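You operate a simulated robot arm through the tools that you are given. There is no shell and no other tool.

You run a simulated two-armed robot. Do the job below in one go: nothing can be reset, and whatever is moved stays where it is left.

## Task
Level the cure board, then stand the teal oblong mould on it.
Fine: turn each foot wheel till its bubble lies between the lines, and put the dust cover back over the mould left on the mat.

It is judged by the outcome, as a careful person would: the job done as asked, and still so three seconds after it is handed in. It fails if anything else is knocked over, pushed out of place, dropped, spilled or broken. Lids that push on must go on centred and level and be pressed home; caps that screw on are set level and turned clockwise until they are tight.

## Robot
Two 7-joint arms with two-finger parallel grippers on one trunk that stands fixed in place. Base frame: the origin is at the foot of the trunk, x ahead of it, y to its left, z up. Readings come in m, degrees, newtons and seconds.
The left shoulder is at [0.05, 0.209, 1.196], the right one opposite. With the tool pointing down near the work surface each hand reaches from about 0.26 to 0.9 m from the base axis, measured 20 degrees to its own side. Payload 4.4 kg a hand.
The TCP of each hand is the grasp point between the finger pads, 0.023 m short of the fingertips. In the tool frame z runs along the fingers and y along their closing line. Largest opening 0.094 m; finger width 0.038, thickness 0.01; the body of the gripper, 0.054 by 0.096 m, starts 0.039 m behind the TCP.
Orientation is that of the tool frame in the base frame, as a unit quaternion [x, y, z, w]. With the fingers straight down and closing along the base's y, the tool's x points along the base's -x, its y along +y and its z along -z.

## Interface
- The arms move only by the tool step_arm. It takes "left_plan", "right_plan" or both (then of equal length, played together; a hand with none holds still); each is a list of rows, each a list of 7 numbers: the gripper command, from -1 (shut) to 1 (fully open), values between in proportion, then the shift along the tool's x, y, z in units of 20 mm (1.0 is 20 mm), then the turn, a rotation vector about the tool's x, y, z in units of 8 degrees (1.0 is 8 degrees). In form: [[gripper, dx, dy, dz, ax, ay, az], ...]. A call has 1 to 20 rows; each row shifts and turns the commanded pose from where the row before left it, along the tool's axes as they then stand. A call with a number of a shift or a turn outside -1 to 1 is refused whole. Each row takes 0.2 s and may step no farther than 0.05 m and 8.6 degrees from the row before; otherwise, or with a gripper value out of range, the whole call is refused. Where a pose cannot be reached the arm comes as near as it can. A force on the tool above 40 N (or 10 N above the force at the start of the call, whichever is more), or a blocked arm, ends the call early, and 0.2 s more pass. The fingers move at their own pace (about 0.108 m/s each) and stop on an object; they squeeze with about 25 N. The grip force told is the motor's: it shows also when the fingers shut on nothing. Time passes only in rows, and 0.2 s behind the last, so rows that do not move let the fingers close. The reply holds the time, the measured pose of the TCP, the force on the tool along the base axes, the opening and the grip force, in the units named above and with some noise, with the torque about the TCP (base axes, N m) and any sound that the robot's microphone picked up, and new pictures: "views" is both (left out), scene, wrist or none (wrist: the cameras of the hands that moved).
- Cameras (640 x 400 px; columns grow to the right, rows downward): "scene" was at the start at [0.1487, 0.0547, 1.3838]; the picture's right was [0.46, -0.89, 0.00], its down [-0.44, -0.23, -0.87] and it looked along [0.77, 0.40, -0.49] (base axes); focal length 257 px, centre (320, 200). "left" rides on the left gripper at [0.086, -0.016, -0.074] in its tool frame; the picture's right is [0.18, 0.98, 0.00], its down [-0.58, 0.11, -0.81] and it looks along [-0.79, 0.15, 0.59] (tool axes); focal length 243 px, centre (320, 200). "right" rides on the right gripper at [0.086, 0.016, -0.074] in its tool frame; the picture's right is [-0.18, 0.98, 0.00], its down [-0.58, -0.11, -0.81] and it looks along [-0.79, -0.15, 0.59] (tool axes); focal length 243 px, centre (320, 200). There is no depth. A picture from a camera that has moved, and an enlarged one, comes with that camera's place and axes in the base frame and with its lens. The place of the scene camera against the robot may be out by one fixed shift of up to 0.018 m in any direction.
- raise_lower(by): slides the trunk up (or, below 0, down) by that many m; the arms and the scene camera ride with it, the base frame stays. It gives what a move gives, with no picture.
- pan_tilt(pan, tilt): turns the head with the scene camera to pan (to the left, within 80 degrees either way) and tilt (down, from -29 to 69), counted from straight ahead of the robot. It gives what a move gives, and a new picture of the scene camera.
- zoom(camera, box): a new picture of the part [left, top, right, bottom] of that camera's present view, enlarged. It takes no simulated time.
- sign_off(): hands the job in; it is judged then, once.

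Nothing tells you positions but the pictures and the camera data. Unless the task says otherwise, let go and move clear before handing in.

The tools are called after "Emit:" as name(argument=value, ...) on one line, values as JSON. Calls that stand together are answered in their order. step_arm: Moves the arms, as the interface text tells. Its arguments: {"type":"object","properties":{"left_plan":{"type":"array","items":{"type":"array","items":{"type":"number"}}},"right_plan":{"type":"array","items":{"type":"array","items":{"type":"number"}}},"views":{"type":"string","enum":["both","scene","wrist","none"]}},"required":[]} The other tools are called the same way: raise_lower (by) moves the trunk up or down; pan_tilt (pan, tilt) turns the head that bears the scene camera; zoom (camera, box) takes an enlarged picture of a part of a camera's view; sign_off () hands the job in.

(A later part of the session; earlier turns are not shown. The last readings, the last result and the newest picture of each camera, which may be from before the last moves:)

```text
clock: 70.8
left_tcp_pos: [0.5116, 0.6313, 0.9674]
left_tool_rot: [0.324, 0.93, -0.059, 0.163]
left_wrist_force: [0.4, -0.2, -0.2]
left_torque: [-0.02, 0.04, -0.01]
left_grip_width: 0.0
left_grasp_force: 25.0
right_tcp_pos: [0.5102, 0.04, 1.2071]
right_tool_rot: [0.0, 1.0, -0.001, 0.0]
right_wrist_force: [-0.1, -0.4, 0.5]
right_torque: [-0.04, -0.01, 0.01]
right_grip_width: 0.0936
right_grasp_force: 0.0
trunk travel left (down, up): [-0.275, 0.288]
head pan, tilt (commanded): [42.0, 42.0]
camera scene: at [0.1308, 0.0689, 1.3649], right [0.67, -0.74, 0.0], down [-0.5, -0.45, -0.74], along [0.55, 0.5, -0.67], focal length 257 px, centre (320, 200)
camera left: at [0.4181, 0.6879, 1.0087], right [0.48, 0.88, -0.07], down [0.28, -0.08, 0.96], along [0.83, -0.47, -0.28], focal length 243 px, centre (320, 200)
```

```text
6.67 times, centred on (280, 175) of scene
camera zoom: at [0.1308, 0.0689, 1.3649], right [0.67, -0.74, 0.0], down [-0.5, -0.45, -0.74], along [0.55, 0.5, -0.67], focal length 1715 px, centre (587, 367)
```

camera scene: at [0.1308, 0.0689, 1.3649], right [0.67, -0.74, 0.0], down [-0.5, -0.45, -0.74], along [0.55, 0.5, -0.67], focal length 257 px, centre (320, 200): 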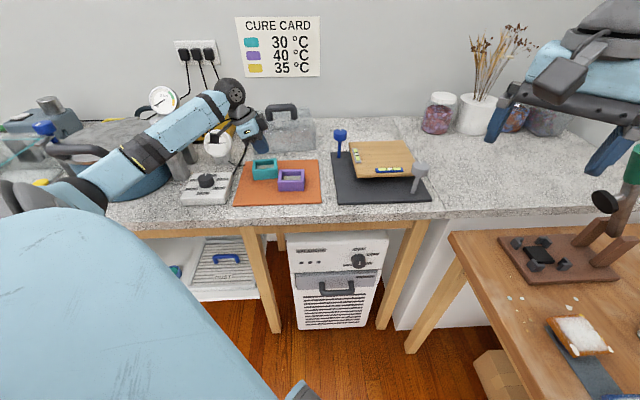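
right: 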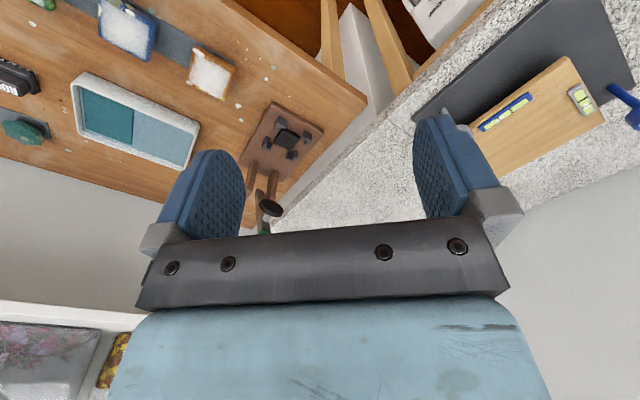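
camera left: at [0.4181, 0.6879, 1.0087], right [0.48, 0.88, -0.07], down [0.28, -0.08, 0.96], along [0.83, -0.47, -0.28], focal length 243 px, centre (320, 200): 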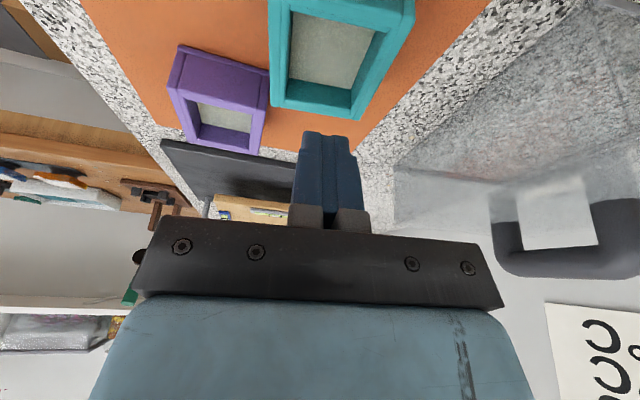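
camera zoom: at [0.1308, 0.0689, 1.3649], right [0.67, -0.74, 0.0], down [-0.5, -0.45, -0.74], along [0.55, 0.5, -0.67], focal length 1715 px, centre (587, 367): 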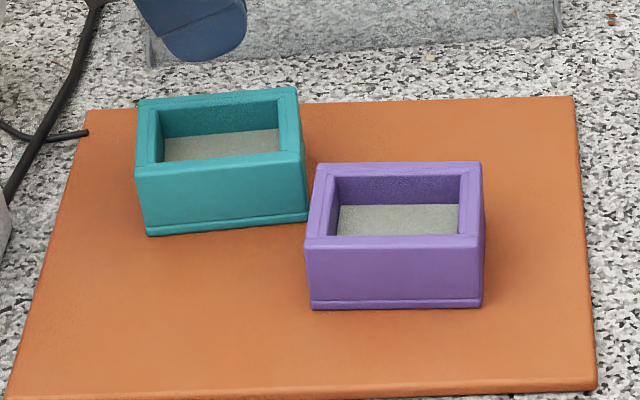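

The mould is unmoved. Its walls are 60 mm wide, but the bottom flange is 64 mm, so my fingertips had squeezed only the thin flange. I'll reopen, come down again about 6 mm higher, and grip the walls above the flange.

Emit:
step_arm(left_plan=[[1, 0, 0, 0, 0, 0, 0], [1, 0, 0.07, 0, 0, 0, 0], [1, 0, 0, 0, 0, 0, 0], [1, 0.2734, 0, 0.7438, 0, 0, 0], [1, 0.2734, 0, 0.7438, 0, 0, 0], [1, 0.2734, 0, 0.7438, 0, 0, 0], [1, 0.2734, 0, 0.7438, 0, 0, 0], [1, 0, 0, 0, 0, 0, 0]], views="wrist")

Emit:
step_arm(left_plan=[[-1, 0, 0, 0, 0, 0, 0], [-1, 0, 0, 0, 0, 0, 0], [-1, 0, 0, 0, 0, 0, 0], [-1, 0, 0, 0, 0, 0, 0]], views="wrist")

```text
clock: 72.6
left_tcp_pos: [0.5116, 0.6335, 0.9059]
left_tool_rot: [0.325, 0.93, -0.059, 0.163]
left_wrist_force: [-0.5, -0.3, 0.3]
left_torque: [0.01, 0.02, -0.02]
left_grip_width: 0.094
left_grasp_force: 0.1
right_tcp_pos: [0.5094, 0.0409, 1.2079]
right_tool_rot: [-0.001, 1.0, -0.001, -0.001]
right_wrist_force: [-0.1, -0.2, -0.2]
right_torque: [-0.03, 0.01, -0.02]
right_grip_width: 0.0937
right_grasp_force: 0.0
trunk travel left (down, up): [-0.275, 0.288]
head pan, tilt (commanded): [42.0, 42.0]
camera left: at [0.4177, 0.6892, 0.9457], right [0.48, 0.88, -0.07], down [0.28, -0.08, 0.96], along [0.83, -0.47, -0.28], focal length 243 px, centre (320, 200)
```

left: 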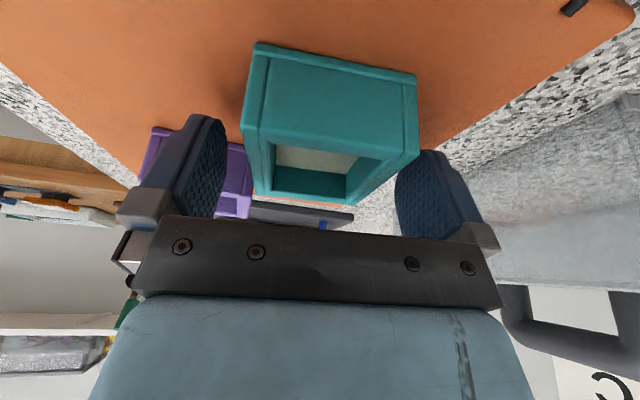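

```text
clock: 73.6
left_tcp_pos: [0.5112, 0.6337, 0.9045]
left_tool_rot: [0.325, 0.93, -0.059, 0.163]
left_wrist_force: [0.5, 0.0, -0.3]
left_torque: [0.02, -0.09, 0.0]
left_grip_width: 0.0634
left_grasp_force: 25.1
right_tcp_pos: [0.5104, 0.0401, 1.2086]
right_tool_rot: [0.0, 1.0, 0.0, -0.001]
right_wrist_force: [-0.2, -1.2, -0.1]
right_torque: [0.0, 0.01, 0.0]
right_grip_width: 0.0941
right_grasp_force: 0.0
trunk travel left (down, up): [-0.275, 0.288]
head pan, tilt (commanded): [42.0, 42.0]
camera left: at [0.4177, 0.6894, 0.9456], right [0.48, 0.88, -0.07], down [0.28, -0.08, 0.96], along [0.83, -0.47, -0.29], focal length 243 px, centre (320, 200)
```

left: 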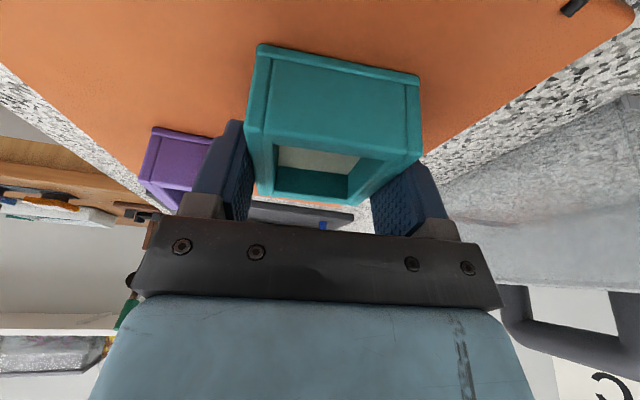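

It's gripped at 63 mm on the walls. I'll lift very slowly by 1 cm and check the load and the grip width.

Emit:
step_arm(left_plan=[[-1, -0.035, 0, -0.094, 0, 0, 0], [-1, -0.035, 0, -0.094, 0, 0, 0], [-1, -0.035, 0, -0.094, 0, 0, 0], [-1, -0.035, 0, -0.094, 0, 0, 0], [-1, -0.035, 0, -0.094, 0, 0, 0], [-1, 0, 0, 0, 0, 0, 0]], views="wrist")

```text
clock: 75.0
left_tcp_pos: [0.5114, 0.6328, 0.9157]
left_tool_rot: [0.324, 0.93, -0.06, 0.163]
left_wrist_force: [-0.3, -0.4, -1.6]
left_torque: [0.01, 0.01, 0.02]
left_grip_width: 0.0637
left_grasp_force: 24.9
right_tcp_pos: [0.5092, 0.041, 1.208]
right_tool_rot: [-0.001, 1.0, 0.001, 0.001]
right_wrist_force: [0.7, 0.0, 0.3]
right_torque: [0.0, -0.02, 0.0]
right_grip_width: 0.0937
right_grasp_force: 0.2
trunk travel left (down, up): [-0.275, 0.288]
head pan, tilt (commanded): [42.0, 42.0]
camera left: at [0.4174, 0.6883, 0.9553], right [0.48, 0.88, -0.07], down [0.28, -0.08, 0.96], along [0.83, -0.47, -0.29], focal length 243 px, centre (320, 200)
```

left: 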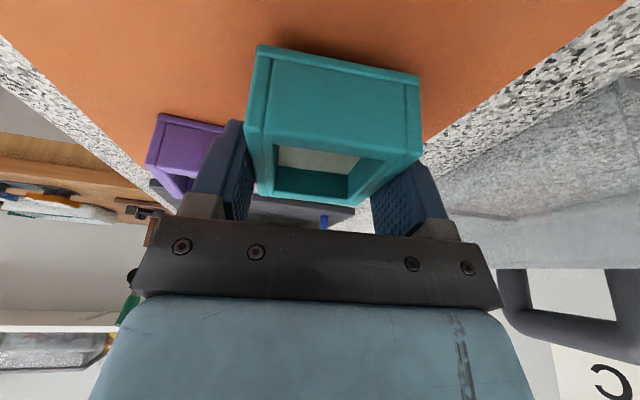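

The mould is now lifting with the hand and the load reads about 1.6 N. I'll keep raising it smoothly, then lower the trunk a little to gain reach over the board.

Emit:
step_arm(left_plan=[[-1, -0.1, 0, -0.27, 0, 0, 0], [-1, -0.17, 0, -0.47, 0, 0, 0], [-1, -0.24, 0, -0.65, 0, 0, 0], [-1, -0.276, 0, -0.75, 0, 0, 0], [-1, -0.276, 0, -0.75, 0, 0, 0], [-1, -0.276, 0, -0.75, 0, 0, 0], [-1, -0.276, 0, -0.75, 0, 0, 0], [-1, -0.276, 0, -0.75, 0, 0, 0], [-1, -0.276, 0, -0.75, 0, 0, 0], [-1, -0.276, 0, -0.75, 0, 0, 0], [-1, -0.276, 0, -0.75, 0, 0, 0], [-1, -0.276, 0, -0.75, 0, 0, 0], [-1, -0.276, 0, -0.75, 0, 0, 0], [-1, -0.24, 0, -0.65, 0, 0, 0], [-1, -0.17, 0, -0.47, 0, 0, 0], [-1, -0.1, 0, -0.27, 0, 0, 0], [-1, 0, 0, 0, 0, 0, 0]], views="both")

```text
clock: 78.6
left_tcp_pos: [0.5136, 0.6347, 1.1343]
left_tool_rot: [0.325, 0.93, -0.061, 0.163]
left_wrist_force: [-0.3, -0.7, -1.7]
left_torque: [-0.02, 0.02, 0.04]
left_grip_width: 0.0637
left_grasp_force: 25.1
right_tcp_pos: [0.509, 0.0412, 1.2083]
right_tool_rot: [0.0, 1.0, 0.0, 0.0]
right_wrist_force: [0.1, 0.0, 0.4]
right_torque: [0.01, 0.03, -0.03]
right_grip_width: 0.0941
right_grasp_force: 0.1
trunk travel left (down, up): [-0.275, 0.288]
head pan, tilt (commanded): [42.0, 42.0]
camera scene: at [0.1307, 0.0688, 1.3649], right [0.67, -0.74, 0.0], down [-0.5, -0.45, -0.74], along [0.55, 0.5, -0.67], focal length 257 px, centre (320, 200)
camera left: at [0.4193, 0.69, 1.1742], right [0.48, 0.88, -0.07], down [0.28, -0.08, 0.96], along [0.83, -0.47, -0.29], focal length 243 px, centre (320, 200)
```

scene: 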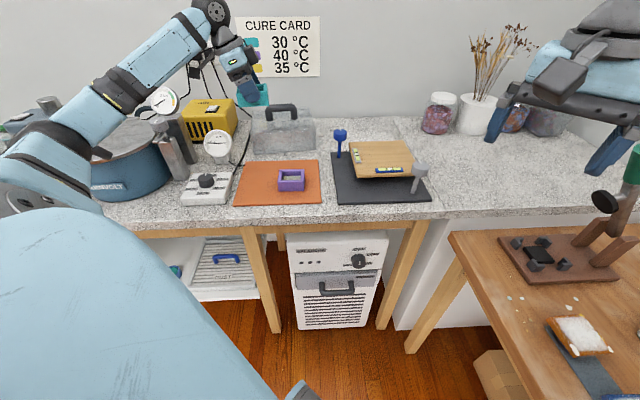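
left: 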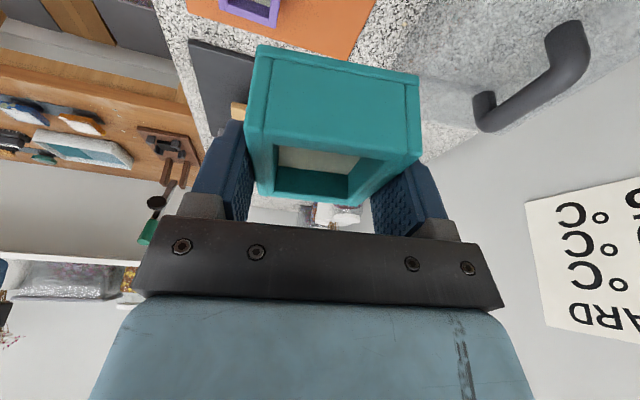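

The mould is held level, and the board is unobstructed in the scene view. I'll take an enlarged view to fix the board's corners and the free area.

Emit:
zoom(camera="scene", box=[325, 120, 435, 205])

Emit:
zoom(camera="right", box=[440, 20, 640, 150])

```text
4.71 times, centred on (380, 162) of scene
camera zoom: at [0.1307, 0.0688, 1.3649], right [0.67, -0.74, 0.0], down [-0.5, -0.45, -0.74], along [0.55, 0.5, -0.67], focal length 1210 px, centre (38, 376)
```

zoom: 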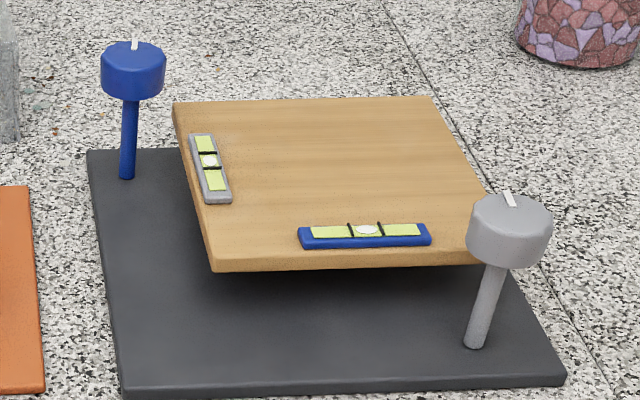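

```text
3.08 times, centred on (540, 85) of right
camera zoom: at [0.4245, 0.0569, 1.2825], right [0.18, 0.98, 0.0], down [0.58, -0.11, 0.81], along [0.79, -0.15, -0.59], focal length 746 px, centre (-357, 554)
```

zoom: 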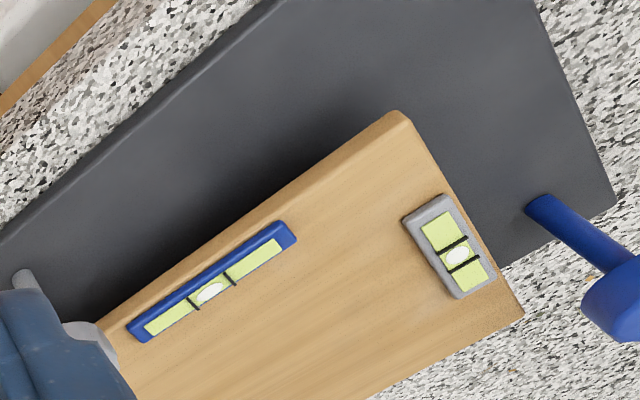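

The board's top is at z≈0.919 and its centre is near [0.774, 0.368]. The free area behind the blue vial and right of the grey one centres on about [0.785, 0.37]. I'll lower the trunk 8 cm for reach while holding the mould clear.

Emit:
raise_lower(by=-0.08)

```text
clock: 79.8
left_tcp_pos: [0.5128, 0.6349, 1.0541]
left_tool_rot: [0.324, 0.93, -0.06, 0.163]
left_wrist_force: [-0.7, 0.6, -1.3]
left_torque: [-0.01, 0.02, 0.01]
left_grip_width: 0.0634
left_grasp_force: 24.7
right_tcp_pos: [0.5085, 0.0412, 1.1301]
right_tool_rot: [0.0, 1.0, 0.0, 0.0]
right_wrist_force: [0.4, 0.6, 0.2]
right_torque: [0.03, 0.04, 0.01]
right_grip_width: 0.0943
right_grasp_force: 0.1
trunk travel left (down, up): [-0.195, 0.368]
head pan, tilt (commanded): [42.0, 42.0]
```

Next I'll carry the mould across toward the board at constant height with gentle starts and stops.

Emit:
step_arm(left_plan=[[-1, -0.28, -0.031, 0.103, 0, 0, 0], [-1, -0.563, -0.062, 0.207, 0, 0, 0], [-1, -0.845, -0.0925, 0.31, 0, 0, 0], [-1, -0.845, -0.0925, 0.31, 0, 0, 0], [-1, -0.845, -0.0925, 0.31, 0, 0, 0], [-1, -0.845, -0.0925, 0.31, 0, 0, 0], [-1, -0.845, -0.0925, 0.31, 0, 0, 0], [-1, -0.845, -0.0925, 0.31, 0, 0, 0], [-1, -0.845, -0.0925, 0.31, 0, 0, 0], [-1, -0.845, -0.0925, 0.31, 0, 0, 0], [-1, -0.845, -0.0925, 0.31, 0, 0, 0], [-1, -0.845, -0.0925, 0.31, 0, 0, 0], [-1, -0.845, -0.0925, 0.31, 0, 0, 0], [-1, -0.845, -0.0925, 0.31, 0, 0, 0], [-1, -0.563, -0.062, 0.207, 0, 0, 0], [-1, -0.28, -0.031, 0.103, 0, 0, 0], [-1, 0, 0, 0, 0, 0, 0]], views="both")

```text
clock: 83.3
left_tcp_pos: [0.6933, 0.4567, 1.0549]
left_tool_rot: [0.324, 0.93, -0.059, 0.163]
left_wrist_force: [-0.3, 0.3, 0.0]
left_torque: [-0.05, 0.01, 0.04]
left_grip_width: 0.0632
left_grasp_force: 25.1
right_tcp_pos: [0.5091, 0.0417, 1.1272]
right_tool_rot: [0.001, 1.0, -0.001, 0.0]
right_wrist_force: [-1.0, 0.8, 0.4]
right_torque: [-0.02, -0.02, 0.0]
right_grip_width: 0.0941
right_grasp_force: 0.0
trunk travel left (down, up): [-0.195, 0.368]
head pan, tilt (commanded): [42.0, 42.0]
camera scene: at [0.1308, 0.0688, 1.2849], right [0.67, -0.74, 0.0], down [-0.5, -0.45, -0.74], along [0.55, 0.5, -0.67], focal length 257 px, centre (320, 200)
camera left: at [0.6001, 0.5119, 1.095], right [0.48, 0.88, -0.07], down [0.28, -0.08, 0.96], along [0.83, -0.47, -0.28], focal length 243 px, centre (320, 200)
```

scene: 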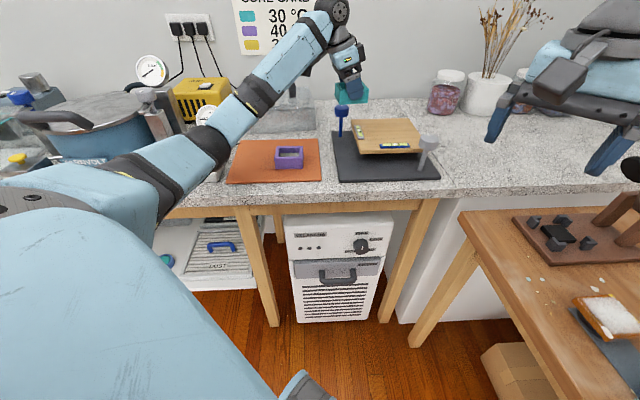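
left: 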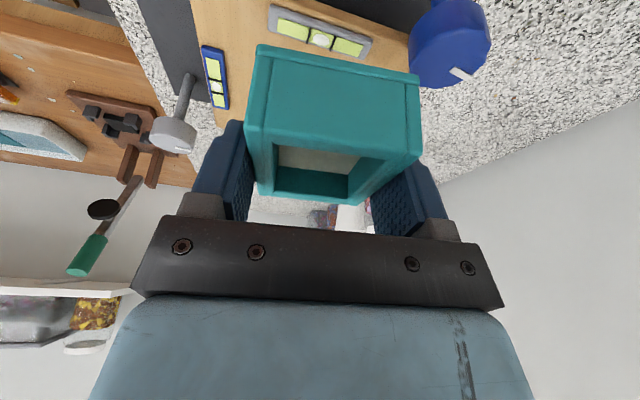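

The mould is near the board, everything is clear, and the arm has a good posture. I'll turn 7.5° more to square it with the board and move over the target spot.

Emit:
step_arm(left_plan=[[-1, 0, 0, 0, 0.162, 0, 0.44], [-1, 0, 0, 0, 0.162, 0, 0.44], [-1, -0.375, 0.034, 0.138, 0, 0, 0], [-1, -0.657, 0.034, 0.2415, 0, 0, 0], [-1, -0.9, 0.034, 0.33, 0, 0, 0], [-1, -0.9, 0.034, 0.33, 0, 0, 0], [-1, -0.9, 0.034, 0.33, 0, 0, 0], [-1, -0.9, 0.034, 0.33, 0, 0, 0], [-1, -0.657, 0.034, 0.2415, 0, 0, 0], [-1, -0.45, 0.034, 0.165, 0, 0, 0], [-1, 0, 0, 0, 0, 0, 0]], views="both")

Emit:
zoom(camera="scene", box=[325, 80, 445, 190])

Emit:
zoom(camera="right", box=[440, 20, 640, 200])

```text
clock: 85.8
left_tcp_pos: [0.7804, 0.3744, 1.0531]
left_tool_rot: [0.385, 0.907, -0.07, 0.159]
left_wrist_force: [0.2, 0.0, -0.3]
left_torque: [0.0, -0.01, -0.02]
left_grip_width: 0.064
left_grasp_force: 25.3
right_tcp_pos: [0.5102, 0.0403, 1.1289]
right_tool_rot: [0.0, 1.0, 0.0, 0.0]
right_wrist_force: [0.3, -1.1, 0.8]
right_torque: [0.0, 0.02, -0.01]
right_grip_width: 0.094
right_grasp_force: 0.1
trunk travel left (down, up): [-0.195, 0.368]
head pan, tilt (commanded): [42.0, 42.0]
camera scene: at [0.1307, 0.0688, 1.2849], right [0.67, -0.74, 0.0], down [-0.5, -0.45, -0.74], along [0.55, 0.5, -0.67], focal length 257 px, centre (320, 200)
camera left: at [0.696, 0.4408, 1.0931], right [0.59, 0.81, -0.07], down [0.27, -0.11, 0.96], along [0.76, -0.58, -0.28], focal length 243 px, centre (320, 200)
```

scene: 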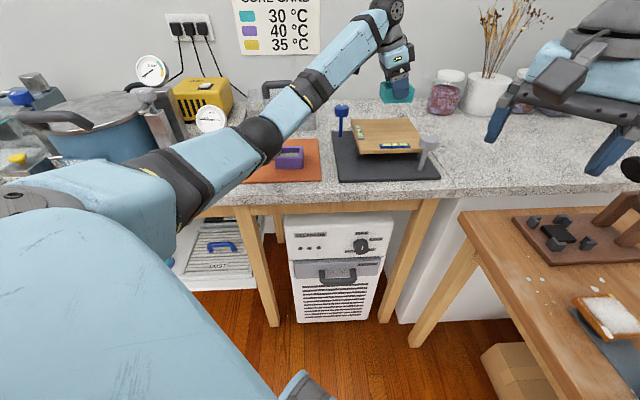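
left: 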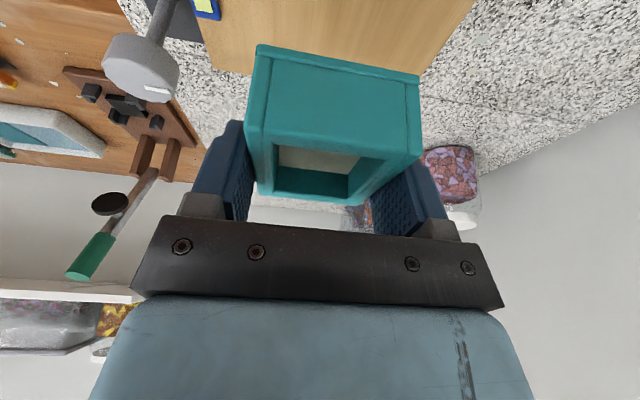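

```text
3.64 times, centred on (385, 135) of scene
camera zoom: at [0.1307, 0.0688, 1.2849], right [0.67, -0.74, 0.0], down [-0.5, -0.45, -0.74], along [0.55, 0.5, -0.67], focal length 935 px, centre (84, 436)
```

zoom: 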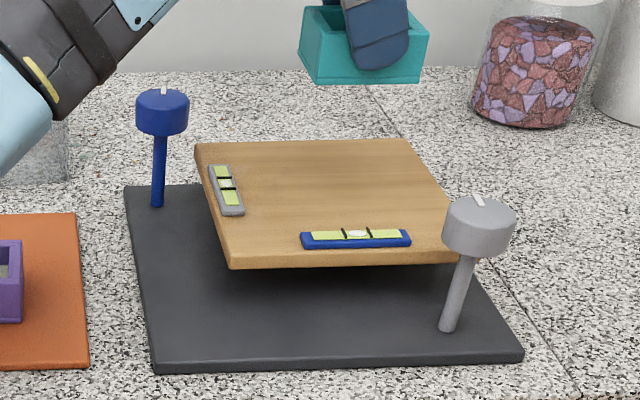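

```text
2.22 times, centred on (540, 110) of right
camera zoom: at [0.4246, 0.0568, 1.2025], right [0.18, 0.98, 0.0], down [0.58, -0.11, 0.81], along [0.79, -0.15, -0.59], focal length 539 px, centre (-169, 400)
```

zoom: 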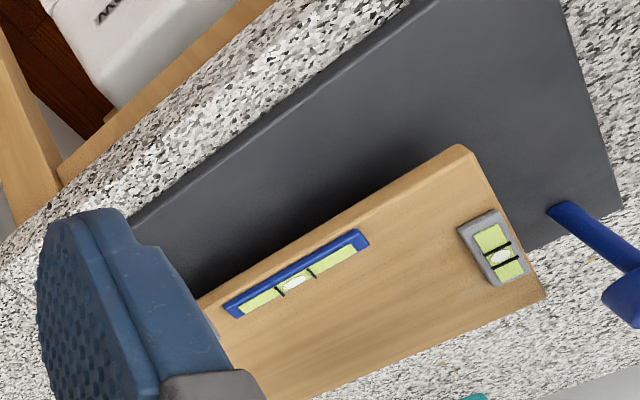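

The mould is over the board. I'll check the wrist view for the board's edges before lowering.

Emit:
zoom(camera="left", box=[180, 0, 500, 200])

Emit:
zoom(camera="scene", box=[100, 60, 340, 210])

```text
2.00 times, centred on (340, 100) of left
camera zoom: at [0.696, 0.4408, 1.0931], right [0.59, 0.81, -0.07], down [0.27, -0.11, 0.96], along [0.76, -0.58, -0.28], focal length 485 px, centre (280, 400)
```

zoom: 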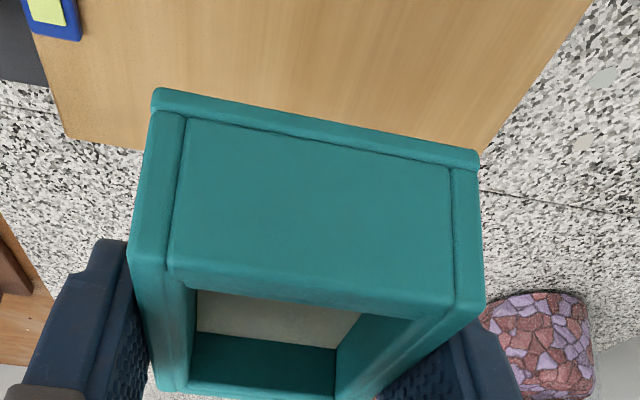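

```text
2.67 times, centred on (220, 135) of scene
camera zoom: at [0.1307, 0.0688, 1.2849], right [0.67, -0.74, 0.0], down [-0.5, -0.45, -0.74], along [0.55, 0.5, -0.67], focal length 686 px, centre (587, 373)
```

zoom: 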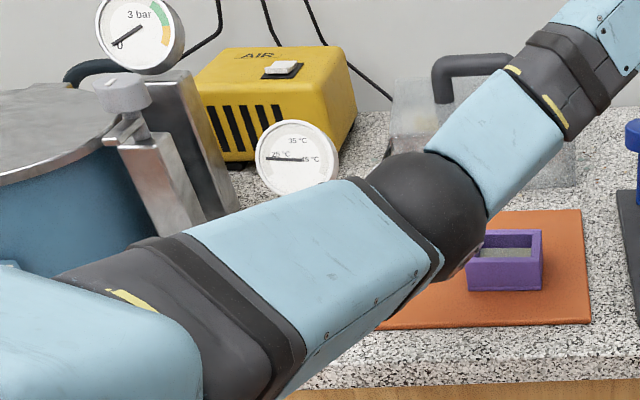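

The board's edges match my estimate and the mould is centred over its free area. I'll lower it most of the way and check that the elbow stays clear of things below.

Emit:
step_arm(left_plan=[[-1, 0.1, 0.1, 0.28, 0, 0, 0], [-1, 0.2, 0.1, 0.55, 0, 0, 0], [-1, 0.259, 0, 0.704, 0, 0, 0], [-1, 0.259, 0, 0.704, 0, 0, 0], [-1, 0.259, 0, 0.704, 0, 0, 0], [-1, 0.1, 0, 0.28, 0, 0, 0], [-1, 0, 0, 0, 0, 0, 0]], views="both")

Emit:
zoom(camera="scene", box=[325, 80, 445, 190])

Emit:
zoom(camera="scene", box=[100, 60, 340, 210])

```text
clock: 87.3
left_tcp_pos: [0.7838, 0.3752, 0.9841]
left_tool_rot: [0.384, 0.907, -0.07, 0.16]
left_wrist_force: [0.0, -0.3, -1.2]
left_torque: [-0.01, -0.01, -0.02]
left_grip_width: 0.0634
left_grasp_force: 25.1
right_tcp_pos: [0.5099, 0.0406, 1.1276]
right_tool_rot: [0.0, 1.0, 0.0, 0.0]
right_wrist_force: [0.1, 0.5, 0.8]
right_torque: [-0.01, 0.0, 0.01]
right_grip_width: 0.0938
right_grasp_force: 0.0
trunk travel left (down, up): [-0.195, 0.368]
head pan, tilt (commanded): [42.0, 42.0]
camera scene: at [0.1308, 0.0687, 1.2849], right [0.67, -0.74, 0.0], down [-0.5, -0.45, -0.74], along [0.55, 0.5, -0.67], focal length 257 px, centre (320, 200)
camera left: at [0.6989, 0.4426, 1.0252], right [0.59, 0.81, -0.07], down [0.27, -0.11, 0.96], along [0.76, -0.58, -0.28], focal length 243 px, centre (320, 200)
```

scene: 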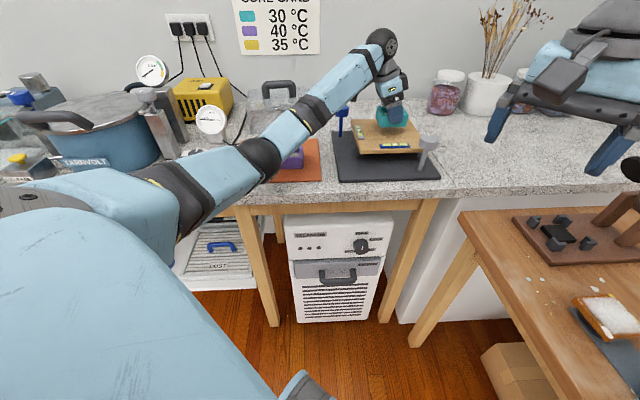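
left: 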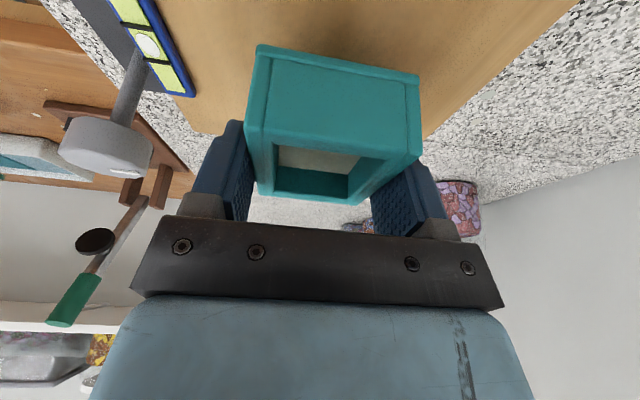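

```text
3.64 times, centred on (385, 135) of scene
camera zoom: at [0.1308, 0.0687, 1.2849], right [0.67, -0.74, 0.0], down [-0.5, -0.45, -0.74], along [0.55, 0.5, -0.67], focal length 935 px, centre (84, 436)
```

zoom: 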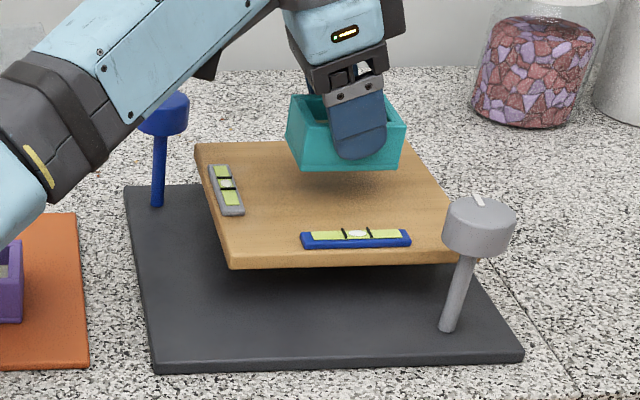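

```text
2.67 times, centred on (220, 135) of scene
camera zoom: at [0.1308, 0.0687, 1.2849], right [0.67, -0.74, 0.0], down [-0.5, -0.45, -0.74], along [0.55, 0.5, -0.67], focal length 686 px, centre (587, 373)
```

zoom: 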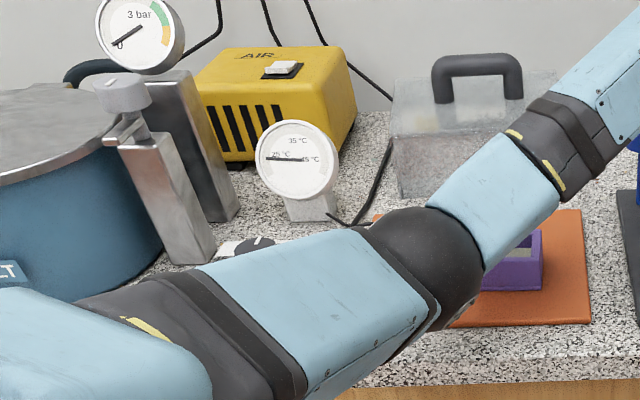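

The mould is about 2–3 cm above the board and the elbow is still several centimetres above the counter. I'll keep lowering gently, watching for contact.

Emit:
step_arm(left_plan=[[-1, 0.1, 0, 0.28, 0, 0, 0], [-1, 0.1, 0, 0.28, 0, 0, 0], [-1, 0.07, 0, 0.19, 0, 0, 0], [-1, 0, 0, 0, 0, 0, 0]], views="none")

Emit:
zoom(camera="scene", box=[340, 90, 430, 160])

```text
clock: 88.3
left_tcp_pos: [0.7858, 0.3767, 0.9681]
left_tool_rot: [0.384, 0.907, -0.071, 0.16]
left_wrist_force: [-0.2, -0.7, -1.8]
left_torque: [-0.01, 0.02, 0.0]
left_grip_width: 0.0637
left_grasp_force: 24.8
right_tcp_pos: [0.5108, 0.0394, 1.1286]
right_tool_rot: [0.001, 1.0, 0.0, 0.0]
right_wrist_force: [-0.6, 0.9, -0.1]
right_torque: [0.01, -0.02, -0.02]
right_grip_width: 0.0942
right_grasp_force: 0.0
trunk travel left (down, up): [-0.195, 0.368]
head pan, tilt (commanded): [42.0, 42.0]
```

```text
5.71 times, centred on (385, 125) of scene
camera zoom: at [0.1307, 0.0687, 1.2849], right [0.67, -0.74, 0.0], down [-0.5, -0.45, -0.74], along [0.55, 0.5, -0.67], focal length 1470 px, centre (-51, 629)
```

zoom: 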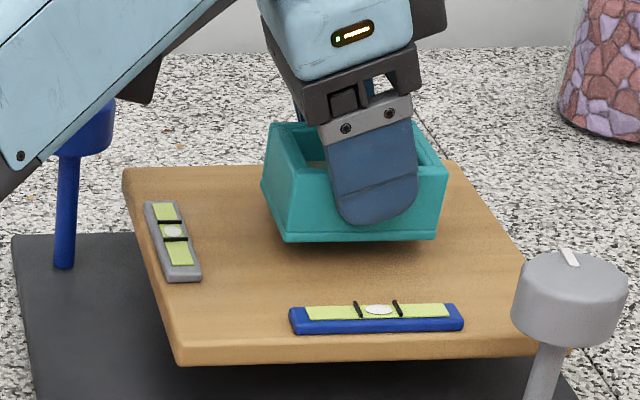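

It's a few millimetres above the board. I'll lower in 2 mm steps until I feel it touch.

Emit:
step_arm(left_plan=[[-1, 0.035, 0, 0.094, 0, 0, 0], [-1, 0.035, 0, 0.094, 0, 0, 0], [-1, 0, 0, 0, 0, 0, 0]], views="none")

Emit:
step_arm(left_plan=[[-1, 0.035, 0, 0.094, 0, 0, 0], [-1, 0, 0, 0, 0, 0, 0]], views="none")

Emit:
step_arm(left_plan=[[-1, 0.035, 0, 0.094, 0, 0, 0], [-1, 0, 0, 0, 0, 0, 0]], views="none")

Emit:
zoom(camera="scene", box=[340, 90, 430, 160])

```text
clock: 89.2
left_tcp_pos: [0.7854, 0.3762, 0.964]
left_tool_rot: [0.384, 0.907, -0.07, 0.16]
left_wrist_force: [-0.8, 0.4, -1.0]
left_torque: [-0.01, -0.03, 0.01]
left_grip_width: 0.0637
left_grasp_force: 25.3
right_tcp_pos: [0.509, 0.0406, 1.1279]
right_tool_rot: [0.0, 1.0, 0.0, 0.0]
right_wrist_force: [0.8, -0.2, -0.2]
right_torque: [0.04, -0.04, -0.04]
right_grip_width: 0.0942
right_grasp_force: 0.1
trunk travel left (down, up): [-0.195, 0.368]
head pan, tilt (commanded): [42.0, 42.0]
```

```text
clock: 89.8
left_tcp_pos: [0.7842, 0.376, 0.9624]
left_tool_rot: [0.384, 0.907, -0.07, 0.159]
left_wrist_force: [0.1, 0.1, -1.6]
left_torque: [-0.01, -0.03, 0.02]
left_grip_width: 0.0636
left_grasp_force: 24.9
right_tcp_pos: [0.5089, 0.0406, 1.1284]
right_tool_rot: [0.001, 1.0, 0.0, 0.0]
right_wrist_force: [0.0, 0.3, 0.2]
right_torque: [0.0, 0.02, -0.01]
right_grip_width: 0.0942
right_grasp_force: 0.0
trunk travel left (down, up): [-0.195, 0.368]
head pan, tilt (commanded): [42.0, 42.0]
```

```text
clock: 90.3
left_tcp_pos: [0.7848, 0.3747, 0.9591]
left_tool_rot: [0.385, 0.906, -0.07, 0.159]
left_wrist_force: [-0.3, 0.5, -1.8]
left_torque: [0.01, -0.02, 0.0]
left_grip_width: 0.0636
left_grasp_force: 25.1
right_tcp_pos: [0.5092, 0.0407, 1.128]
right_tool_rot: [0.0, 1.0, 0.001, -0.001]
right_wrist_force: [-0.3, -0.7, 0.5]
right_torque: [-0.01, 0.02, 0.02]
right_grip_width: 0.094
right_grasp_force: 0.1
trunk travel left (down, up): [-0.195, 0.368]
head pan, tilt (commanded): [42.0, 42.0]
```

```text
5.71 times, centred on (385, 125) of scene
camera zoom: at [0.1308, 0.0687, 1.2849], right [0.67, -0.74, 0.0], down [-0.5, -0.45, -0.74], along [0.55, 0.5, -0.67], focal length 1470 px, centre (-51, 629)
```

zoom: 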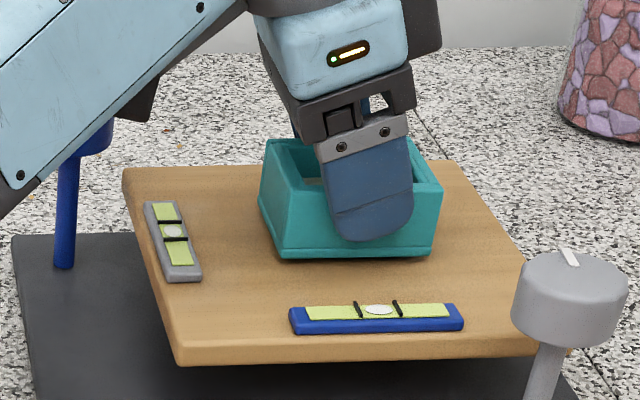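

Still no contact; the gap is very small. I'll continue in 1.5 mm steps.

Emit:
step_arm(left_plan=[[-1, 0.026, 0, 0.07, 0, 0, 0], [-1, 0, 0, 0, 0, 0, 0]], views="none")

Emit:
step_arm(left_plan=[[-1, 0.026, 0, 0.07, 0, 0, 0], [-1, 0, 0, 0, 0, 0, 0]], views="none")

Emit:
zoom(camera="scene", box=[340, 90, 430, 160])

```text
clock: 91.0
left_tcp_pos: [0.7836, 0.3752, 0.9587]
left_tool_rot: [0.384, 0.907, -0.07, 0.16]
left_wrist_force: [-0.6, 0.1, -1.6]
left_torque: [-0.05, 0.0, -0.01]
left_grip_width: 0.0639
left_grasp_force: 24.8
right_tcp_pos: [0.5096, 0.0409, 1.1282]
right_tool_rot: [0.0, 1.0, 0.0, -0.001]
right_wrist_force: [0.8, -0.4, 0.4]
right_torque: [0.03, -0.03, -0.01]
right_grip_width: 0.0939
right_grasp_force: 0.0
trunk travel left (down, up): [-0.195, 0.368]
head pan, tilt (commanded): [42.0, 42.0]
```

```text
clock: 91.5
left_tcp_pos: [0.7833, 0.3762, 0.9582]
left_tool_rot: [0.384, 0.907, -0.07, 0.16]
left_wrist_force: [-0.1, 0.1, -1.7]
left_torque: [0.0, -0.01, -0.03]
left_grip_width: 0.0634
left_grasp_force: 25.4
right_tcp_pos: [0.5092, 0.0414, 1.128]
right_tool_rot: [0.0, 1.0, 0.0, 0.0]
right_wrist_force: [-0.9, 0.1, 0.5]
right_torque: [0.02, 0.02, -0.03]
right_grip_width: 0.0941
right_grasp_force: 0.1
trunk travel left (down, up): [-0.195, 0.368]
head pan, tilt (commanded): [42.0, 42.0]
```

```text
5.71 times, centred on (385, 125) of scene
camera zoom: at [0.1308, 0.0687, 1.2849], right [0.67, -0.74, 0.0], down [-0.5, -0.45, -0.74], along [0.55, 0.5, -0.67], focal length 1470 px, centre (-51, 629)
```

zoom: 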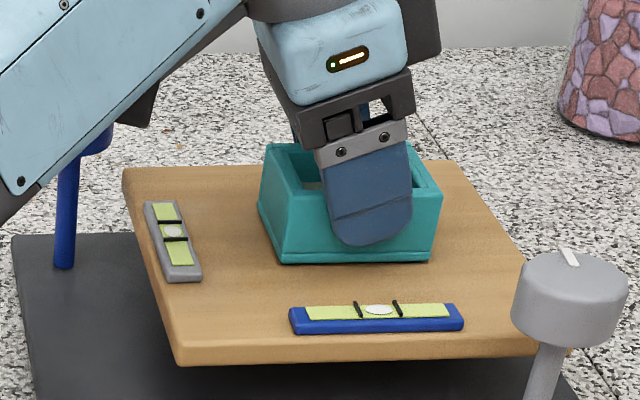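

Emit:
step_arm(left_plan=[[-1, 0.026, 0, 0.07, 0, 0, 0], [-1, 0, 0, 0, 0, 0, 0]], views="none")

Emit:
step_arm(left_plan=[[-1, 0.026, 0, 0.07, 0, 0, 0], [-1, 0, 0, 0, 0, 0, 0]], views="none")

Emit:
zoom(camera="scene", box=[340, 90, 430, 160])

```text
clock: 92.2
left_tcp_pos: [0.7847, 0.3757, 0.9567]
left_tool_rot: [0.385, 0.906, -0.07, 0.159]
left_wrist_force: [0.7, 0.3, 0.0]
left_torque: [0.09, -0.03, 0.0]
left_grip_width: 0.0637
left_grasp_force: 24.6
right_tcp_pos: [0.5094, 0.0408, 1.1271]
right_tool_rot: [0.0, 1.0, 0.001, -0.001]
right_wrist_force: [0.5, -0.3, 0.0]
right_torque: [0.01, 0.02, 0.01]
right_grip_width: 0.0941
right_grasp_force: 0.0
trunk travel left (down, up): [-0.195, 0.368]
head pan, tilt (commanded): [42.0, 42.0]
```

```text
clock: 92.8
left_tcp_pos: [0.7854, 0.3751, 0.9563]
left_tool_rot: [0.384, 0.907, -0.069, 0.16]
left_wrist_force: [-1.2, -0.7, 5.1]
left_torque: [0.22, -0.02, -0.01]
left_grip_width: 0.0635
left_grasp_force: 25.1
right_tcp_pos: [0.5092, 0.0399, 1.1275]
right_tool_rot: [0.0, 1.0, 0.001, 0.0]
right_wrist_force: [0.1, -0.5, 0.0]
right_torque: [0.02, 0.0, 0.04]
right_grip_width: 0.0942
right_grasp_force: 0.1
trunk travel left (down, up): [-0.195, 0.368]
head pan, tilt (commanded): [42.0, 42.0]
```

```text
5.71 times, centred on (385, 125) of scene
camera zoom: at [0.1299, 0.0683, 1.2851], right [0.67, -0.74, 0.0], down [-0.5, -0.45, -0.74], along [0.55, 0.5, -0.67], focal length 1470 px, centre (-51, 629)
```

zoom: 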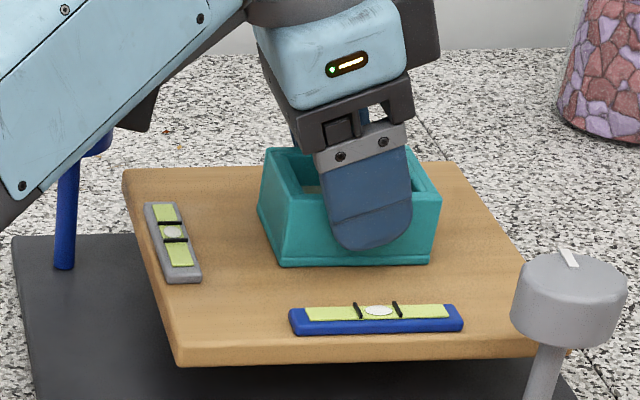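

Contact: the force has risen to about 5 N, so the mould is resting on the board. I'll open the fingers, lift straight up, and check that nothing moved.

Emit:
step_arm(left_plan=[[0.8, 0, 0, 0, 0, 0, 0], [0.8, 0, 0, 0, 0, 0, 0], [0.8, 0, 0, 0, 0, 0, 0], [0.8, -0.17, 0, -0.47, 0, 0, 0], [0.8, -0.276, 0, -0.75, 0, 0, 0], [0.8, -0.276, 0, -0.75, 0, 0, 0], [0.8, -0.276, 0, -0.75, 0, 0, 0], [0.8, -0.276, 0, -0.75, 0, 0, 0], [0.8, -0.276, 0, -0.75, 0, 0, 0], [0.8, 0, 0, 0, 0, 0, 0]], views="both")

Emit:
zoom(camera="scene", box=[325, 80, 445, 190])

Emit:
zoom(camera="scene", box=[350, 110, 410, 150])

```text
clock: 95.0
left_tcp_pos: [0.7853, 0.3751, 1.0446]
left_tool_rot: [0.384, 0.907, -0.071, 0.16]
left_wrist_force: [0.1, 0.1, -0.5]
left_torque: [0.0, 0.01, -0.04]
left_grip_width: 0.0845
left_grasp_force: 0.0
right_tcp_pos: [0.5087, 0.041, 1.1279]
right_tool_rot: [0.0, 1.0, 0.0, 0.0]
right_wrist_force: [-1.1, 0.2, 0.4]
right_torque: [0.01, -0.01, 0.02]
right_grip_width: 0.094
right_grasp_force: 0.1
trunk travel left (down, up): [-0.195, 0.368]
head pan, tilt (commanded): [42.0, 42.0]
camera scene: at [0.1308, 0.0688, 1.2849], right [0.67, -0.74, 0.0], down [-0.5, -0.45, -0.74], along [0.55, 0.5, -0.67], focal length 257 px, centre (320, 200)
camera left: at [0.6992, 0.4424, 1.0847], right [0.59, 0.81, -0.07], down [0.27, -0.11, 0.96], along [0.76, -0.58, -0.28], focal length 243 px, centre (320, 200)
```

scene: 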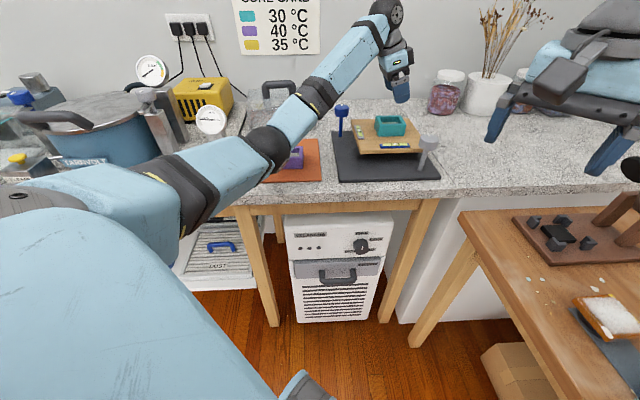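
left: 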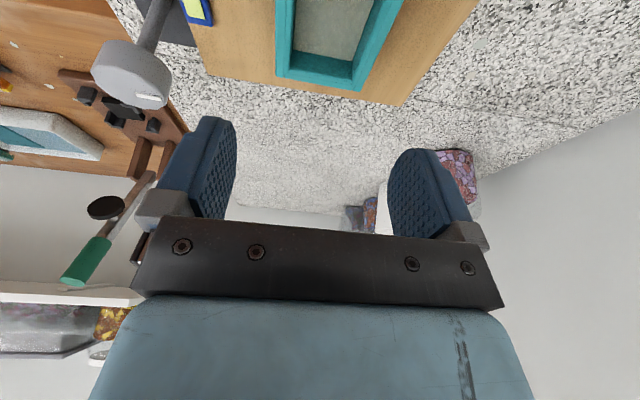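

```text
3.64 times, centred on (385, 135) of scene
camera zoom: at [0.1308, 0.0688, 1.2849], right [0.67, -0.74, 0.0], down [-0.5, -0.45, -0.74], along [0.55, 0.5, -0.67], focal length 935 px, centre (84, 436)
```

zoom: 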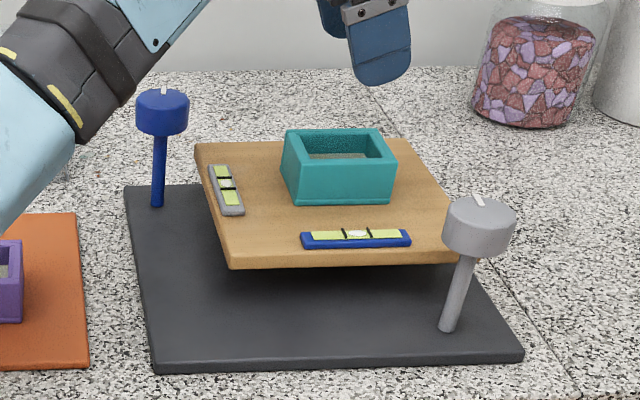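

```text
10.00 times, centred on (380, 130) of scene
camera zoom: at [0.1308, 0.0688, 1.2849], right [0.67, -0.74, 0.0], down [-0.5, -0.45, -0.74], along [0.55, 0.5, -0.67], focal length 2572 px, centre (-280, 900)
```

zoom: 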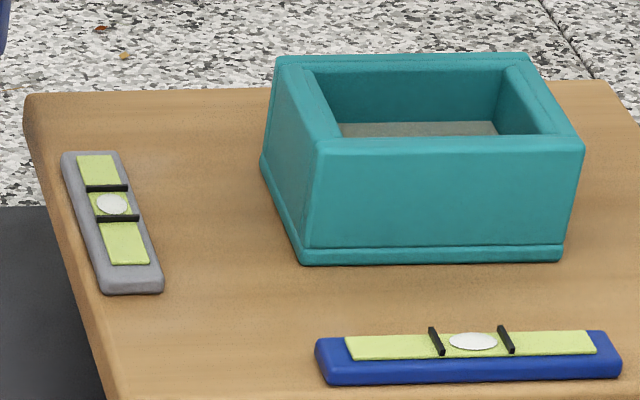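

The teal mould stands squarely on the levelled board and both bubbles are still between their lines. Next is the dust cover, so I'll back the left hand away upward and look at the cover and its handle.

Emit:
step_arm(left_plan=[[0.8, 0, 0, -0.6, 0, 0.83, 0], [0.8, 0, 0, -0.6, 0, 0.83, 0], [0.8, 0, 0, -0.6, 0, 0.84, 0], [0.8, 0.5, -0.2, -0.5, 0, 0, 0], [0.8, 0.98, -0.38, -0.5, 0, 0, 0], [0.8, 0.98, -0.38, -0.5, 0, 0, 0], [0.8, 0.98, -0.38, -0.5, 0, 0, 0], [0.8, 0.98, -0.38, -0.5, 0, 0, 0], [0.8, 0.98, -0.38, -0.5, 0, 0, 0], [0.8, 0.98, -0.38, -0.5, 0, 0, 0], [0.8, 0.98, -0.38, -0.5, 0, 0, 0], [0.8, 0.98, -0.38, -0.5, 0, 0, 0], [0.8, 0.98, -0.38, -0.5, 0, 0, 0], [0.8, 0.98, -0.38, -0.5, 0, 0, 0], [0.8, 0.98, -0.38, 0, 0, 0, 0], [0.8, 0.98, -0.38, 0, 0, 0, 0], [0.8, 0.98, -0.38, 0, 0, 0, 0]], views="scene")

Emit:
step_arm(left_plan=[[0.8, 0, 0, 0, 0, 0, -1], [0.8, 0, 0, 0, 0, 0, -1], [0.8, 0, 0, 0, 0, 0, -1], [0.8, 0, 0, 0, 0, 0, -1], [0.8, 0, 0, 0, 0, 0, -1], [0.8, 0, 0, 0, 0, 0, -1], [0.8, 0, 0, 0, 0, 0, -1], [0.8, 0, 0, 0, 0, 0, -1], [0.8, 0, 0, 0, 0, 0, -1], [0.8, 0, 0, 0, 0, 0, -1]], views="both")

```text
clock: 98.5
left_tcp_pos: [0.5218, 0.501, 1.1882]
left_tool_rot: [0.391, 0.92, -0.002, 0.0]
left_wrist_force: [-0.2, 0.3, -1.1]
left_torque: [0.0, 0.0, 0.02]
left_grip_width: 0.0844
left_grasp_force: 0.1
right_tcp_pos: [0.5101, 0.0409, 1.1279]
right_tool_rot: [0.0, 1.0, 0.0, -0.001]
right_wrist_force: [0.1, 0.2, -0.5]
right_torque: [0.02, 0.02, 0.02]
right_grip_width: 0.094
right_grasp_force: 0.0
trunk travel left (down, up): [-0.195, 0.368]
head pan, tilt (commanded): [42.0, 42.0]
camera scene: at [0.1301, 0.0689, 1.285], right [0.67, -0.74, 0.0], down [-0.5, -0.45, -0.74], along [0.55, 0.5, -0.67], focal length 257 px, centre (320, 200)
```

scene: 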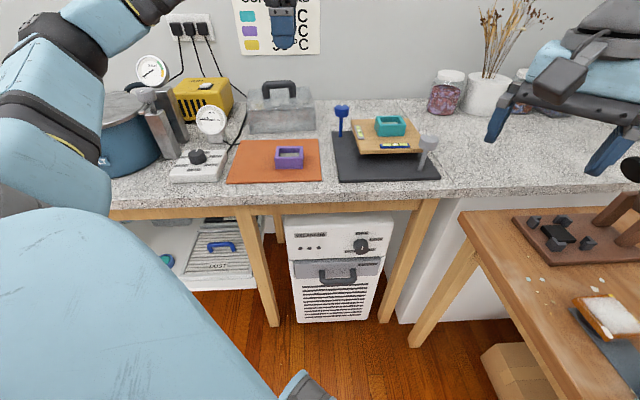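

```text
clock: 100.8
left_tcp_pos: [0.5221, 0.5026, 1.1894]
left_tool_rot: [-0.294, 0.956, -0.001, -0.002]
left_wrist_force: [-0.3, -0.4, 0.2]
left_torque: [0.02, -0.01, 0.03]
left_grip_width: 0.0843
left_grasp_force: 0.1
right_tcp_pos: [0.5089, 0.0405, 1.1281]
right_tool_rot: [0.0, 1.0, 0.0, 0.0]
right_wrist_force: [0.9, 0.5, 0.2]
right_torque: [0.03, 0.0, 0.0]
right_grip_width: 0.0941
right_grasp_force: 0.0
trunk travel left (down, up): [-0.195, 0.368]
head pan, tilt (commanded): [42.0, 42.0]
camera scene: at [0.1306, 0.0686, 1.2849], right [0.67, -0.74, 0.0], down [-0.5, -0.45, -0.74], along [0.55, 0.5, -0.67], focal length 257 px, centre (320, 200)
camera left: at [0.4596, 0.4414, 1.2642], right [-0.7, 0.71, 0.0], down [0.42, 0.42, 0.8], along [0.57, 0.57, -0.6], focal length 243 px, centre (320, 200)
```

scene: 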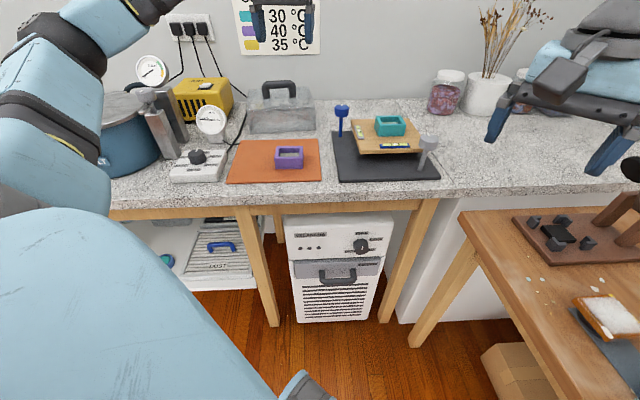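
left: 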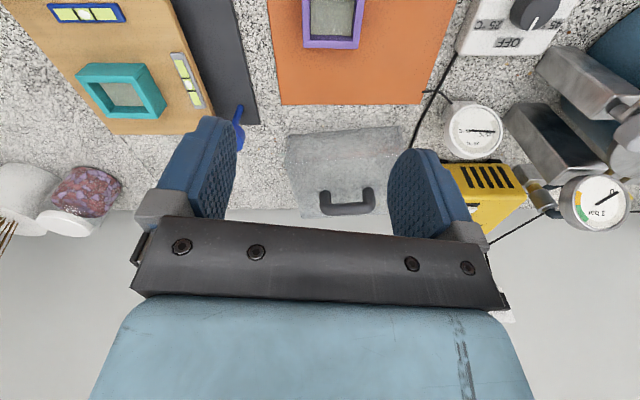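

That's a direct view of the cover from the front, with the mat and moulds in sight. I'll zoom in to measure the cover and its handle.

Emit:
zoom(camera="left", box=[270, 100, 430, 230])

Emit:
zoom(camera="left", box=[250, 0, 490, 140])

Emit:
zoom(camera="scene", box=[230, 65, 335, 195])

```text
3.08 times, centred on (350, 165) of left
camera zoom: at [0.4596, 0.4414, 1.2642], right [-0.7, 0.71, 0.0], down [0.42, 0.42, 0.8], along [0.57, 0.57, -0.6], focal length 746 px, centre (228, 308)
```

zoom: 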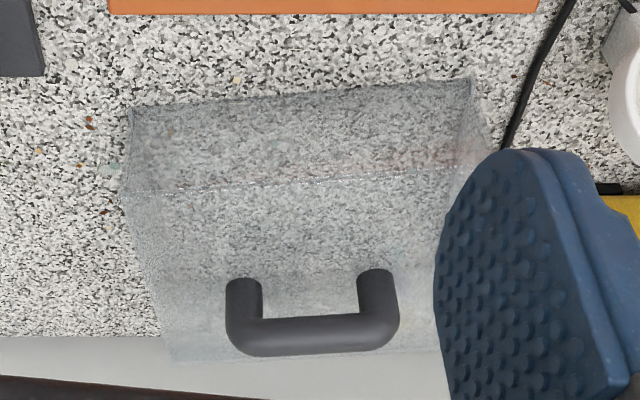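

```text
2.67 times, centred on (370, 70) of left
camera zoom: at [0.4596, 0.4414, 1.2642], right [-0.7, 0.71, 0.0], down [0.42, 0.42, 0.8], along [0.57, 0.57, -0.6], focal length 647 px, centre (187, 547)
```

zoom: 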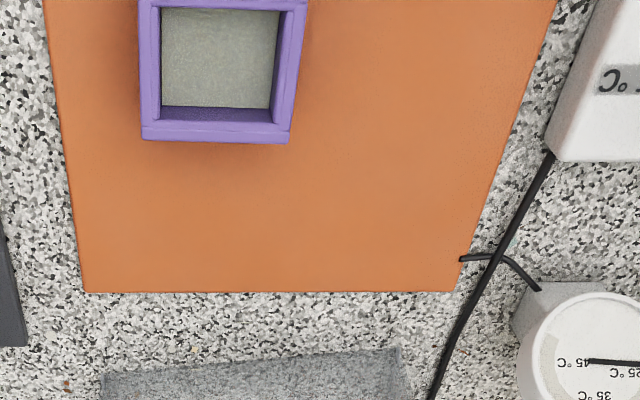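

```text
3.08 times, centred on (282, 130) of scene
camera zoom: at [0.1306, 0.0686, 1.2849], right [0.67, -0.74, 0.0], down [-0.5, -0.45, -0.74], along [0.55, 0.5, -0.67], focal length 791 px, centre (435, 415)
```

zoom: 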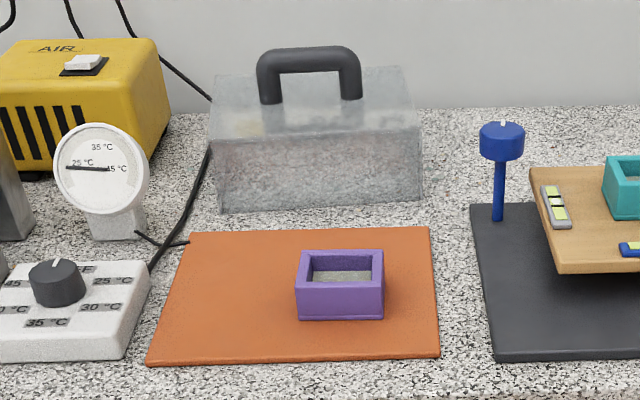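

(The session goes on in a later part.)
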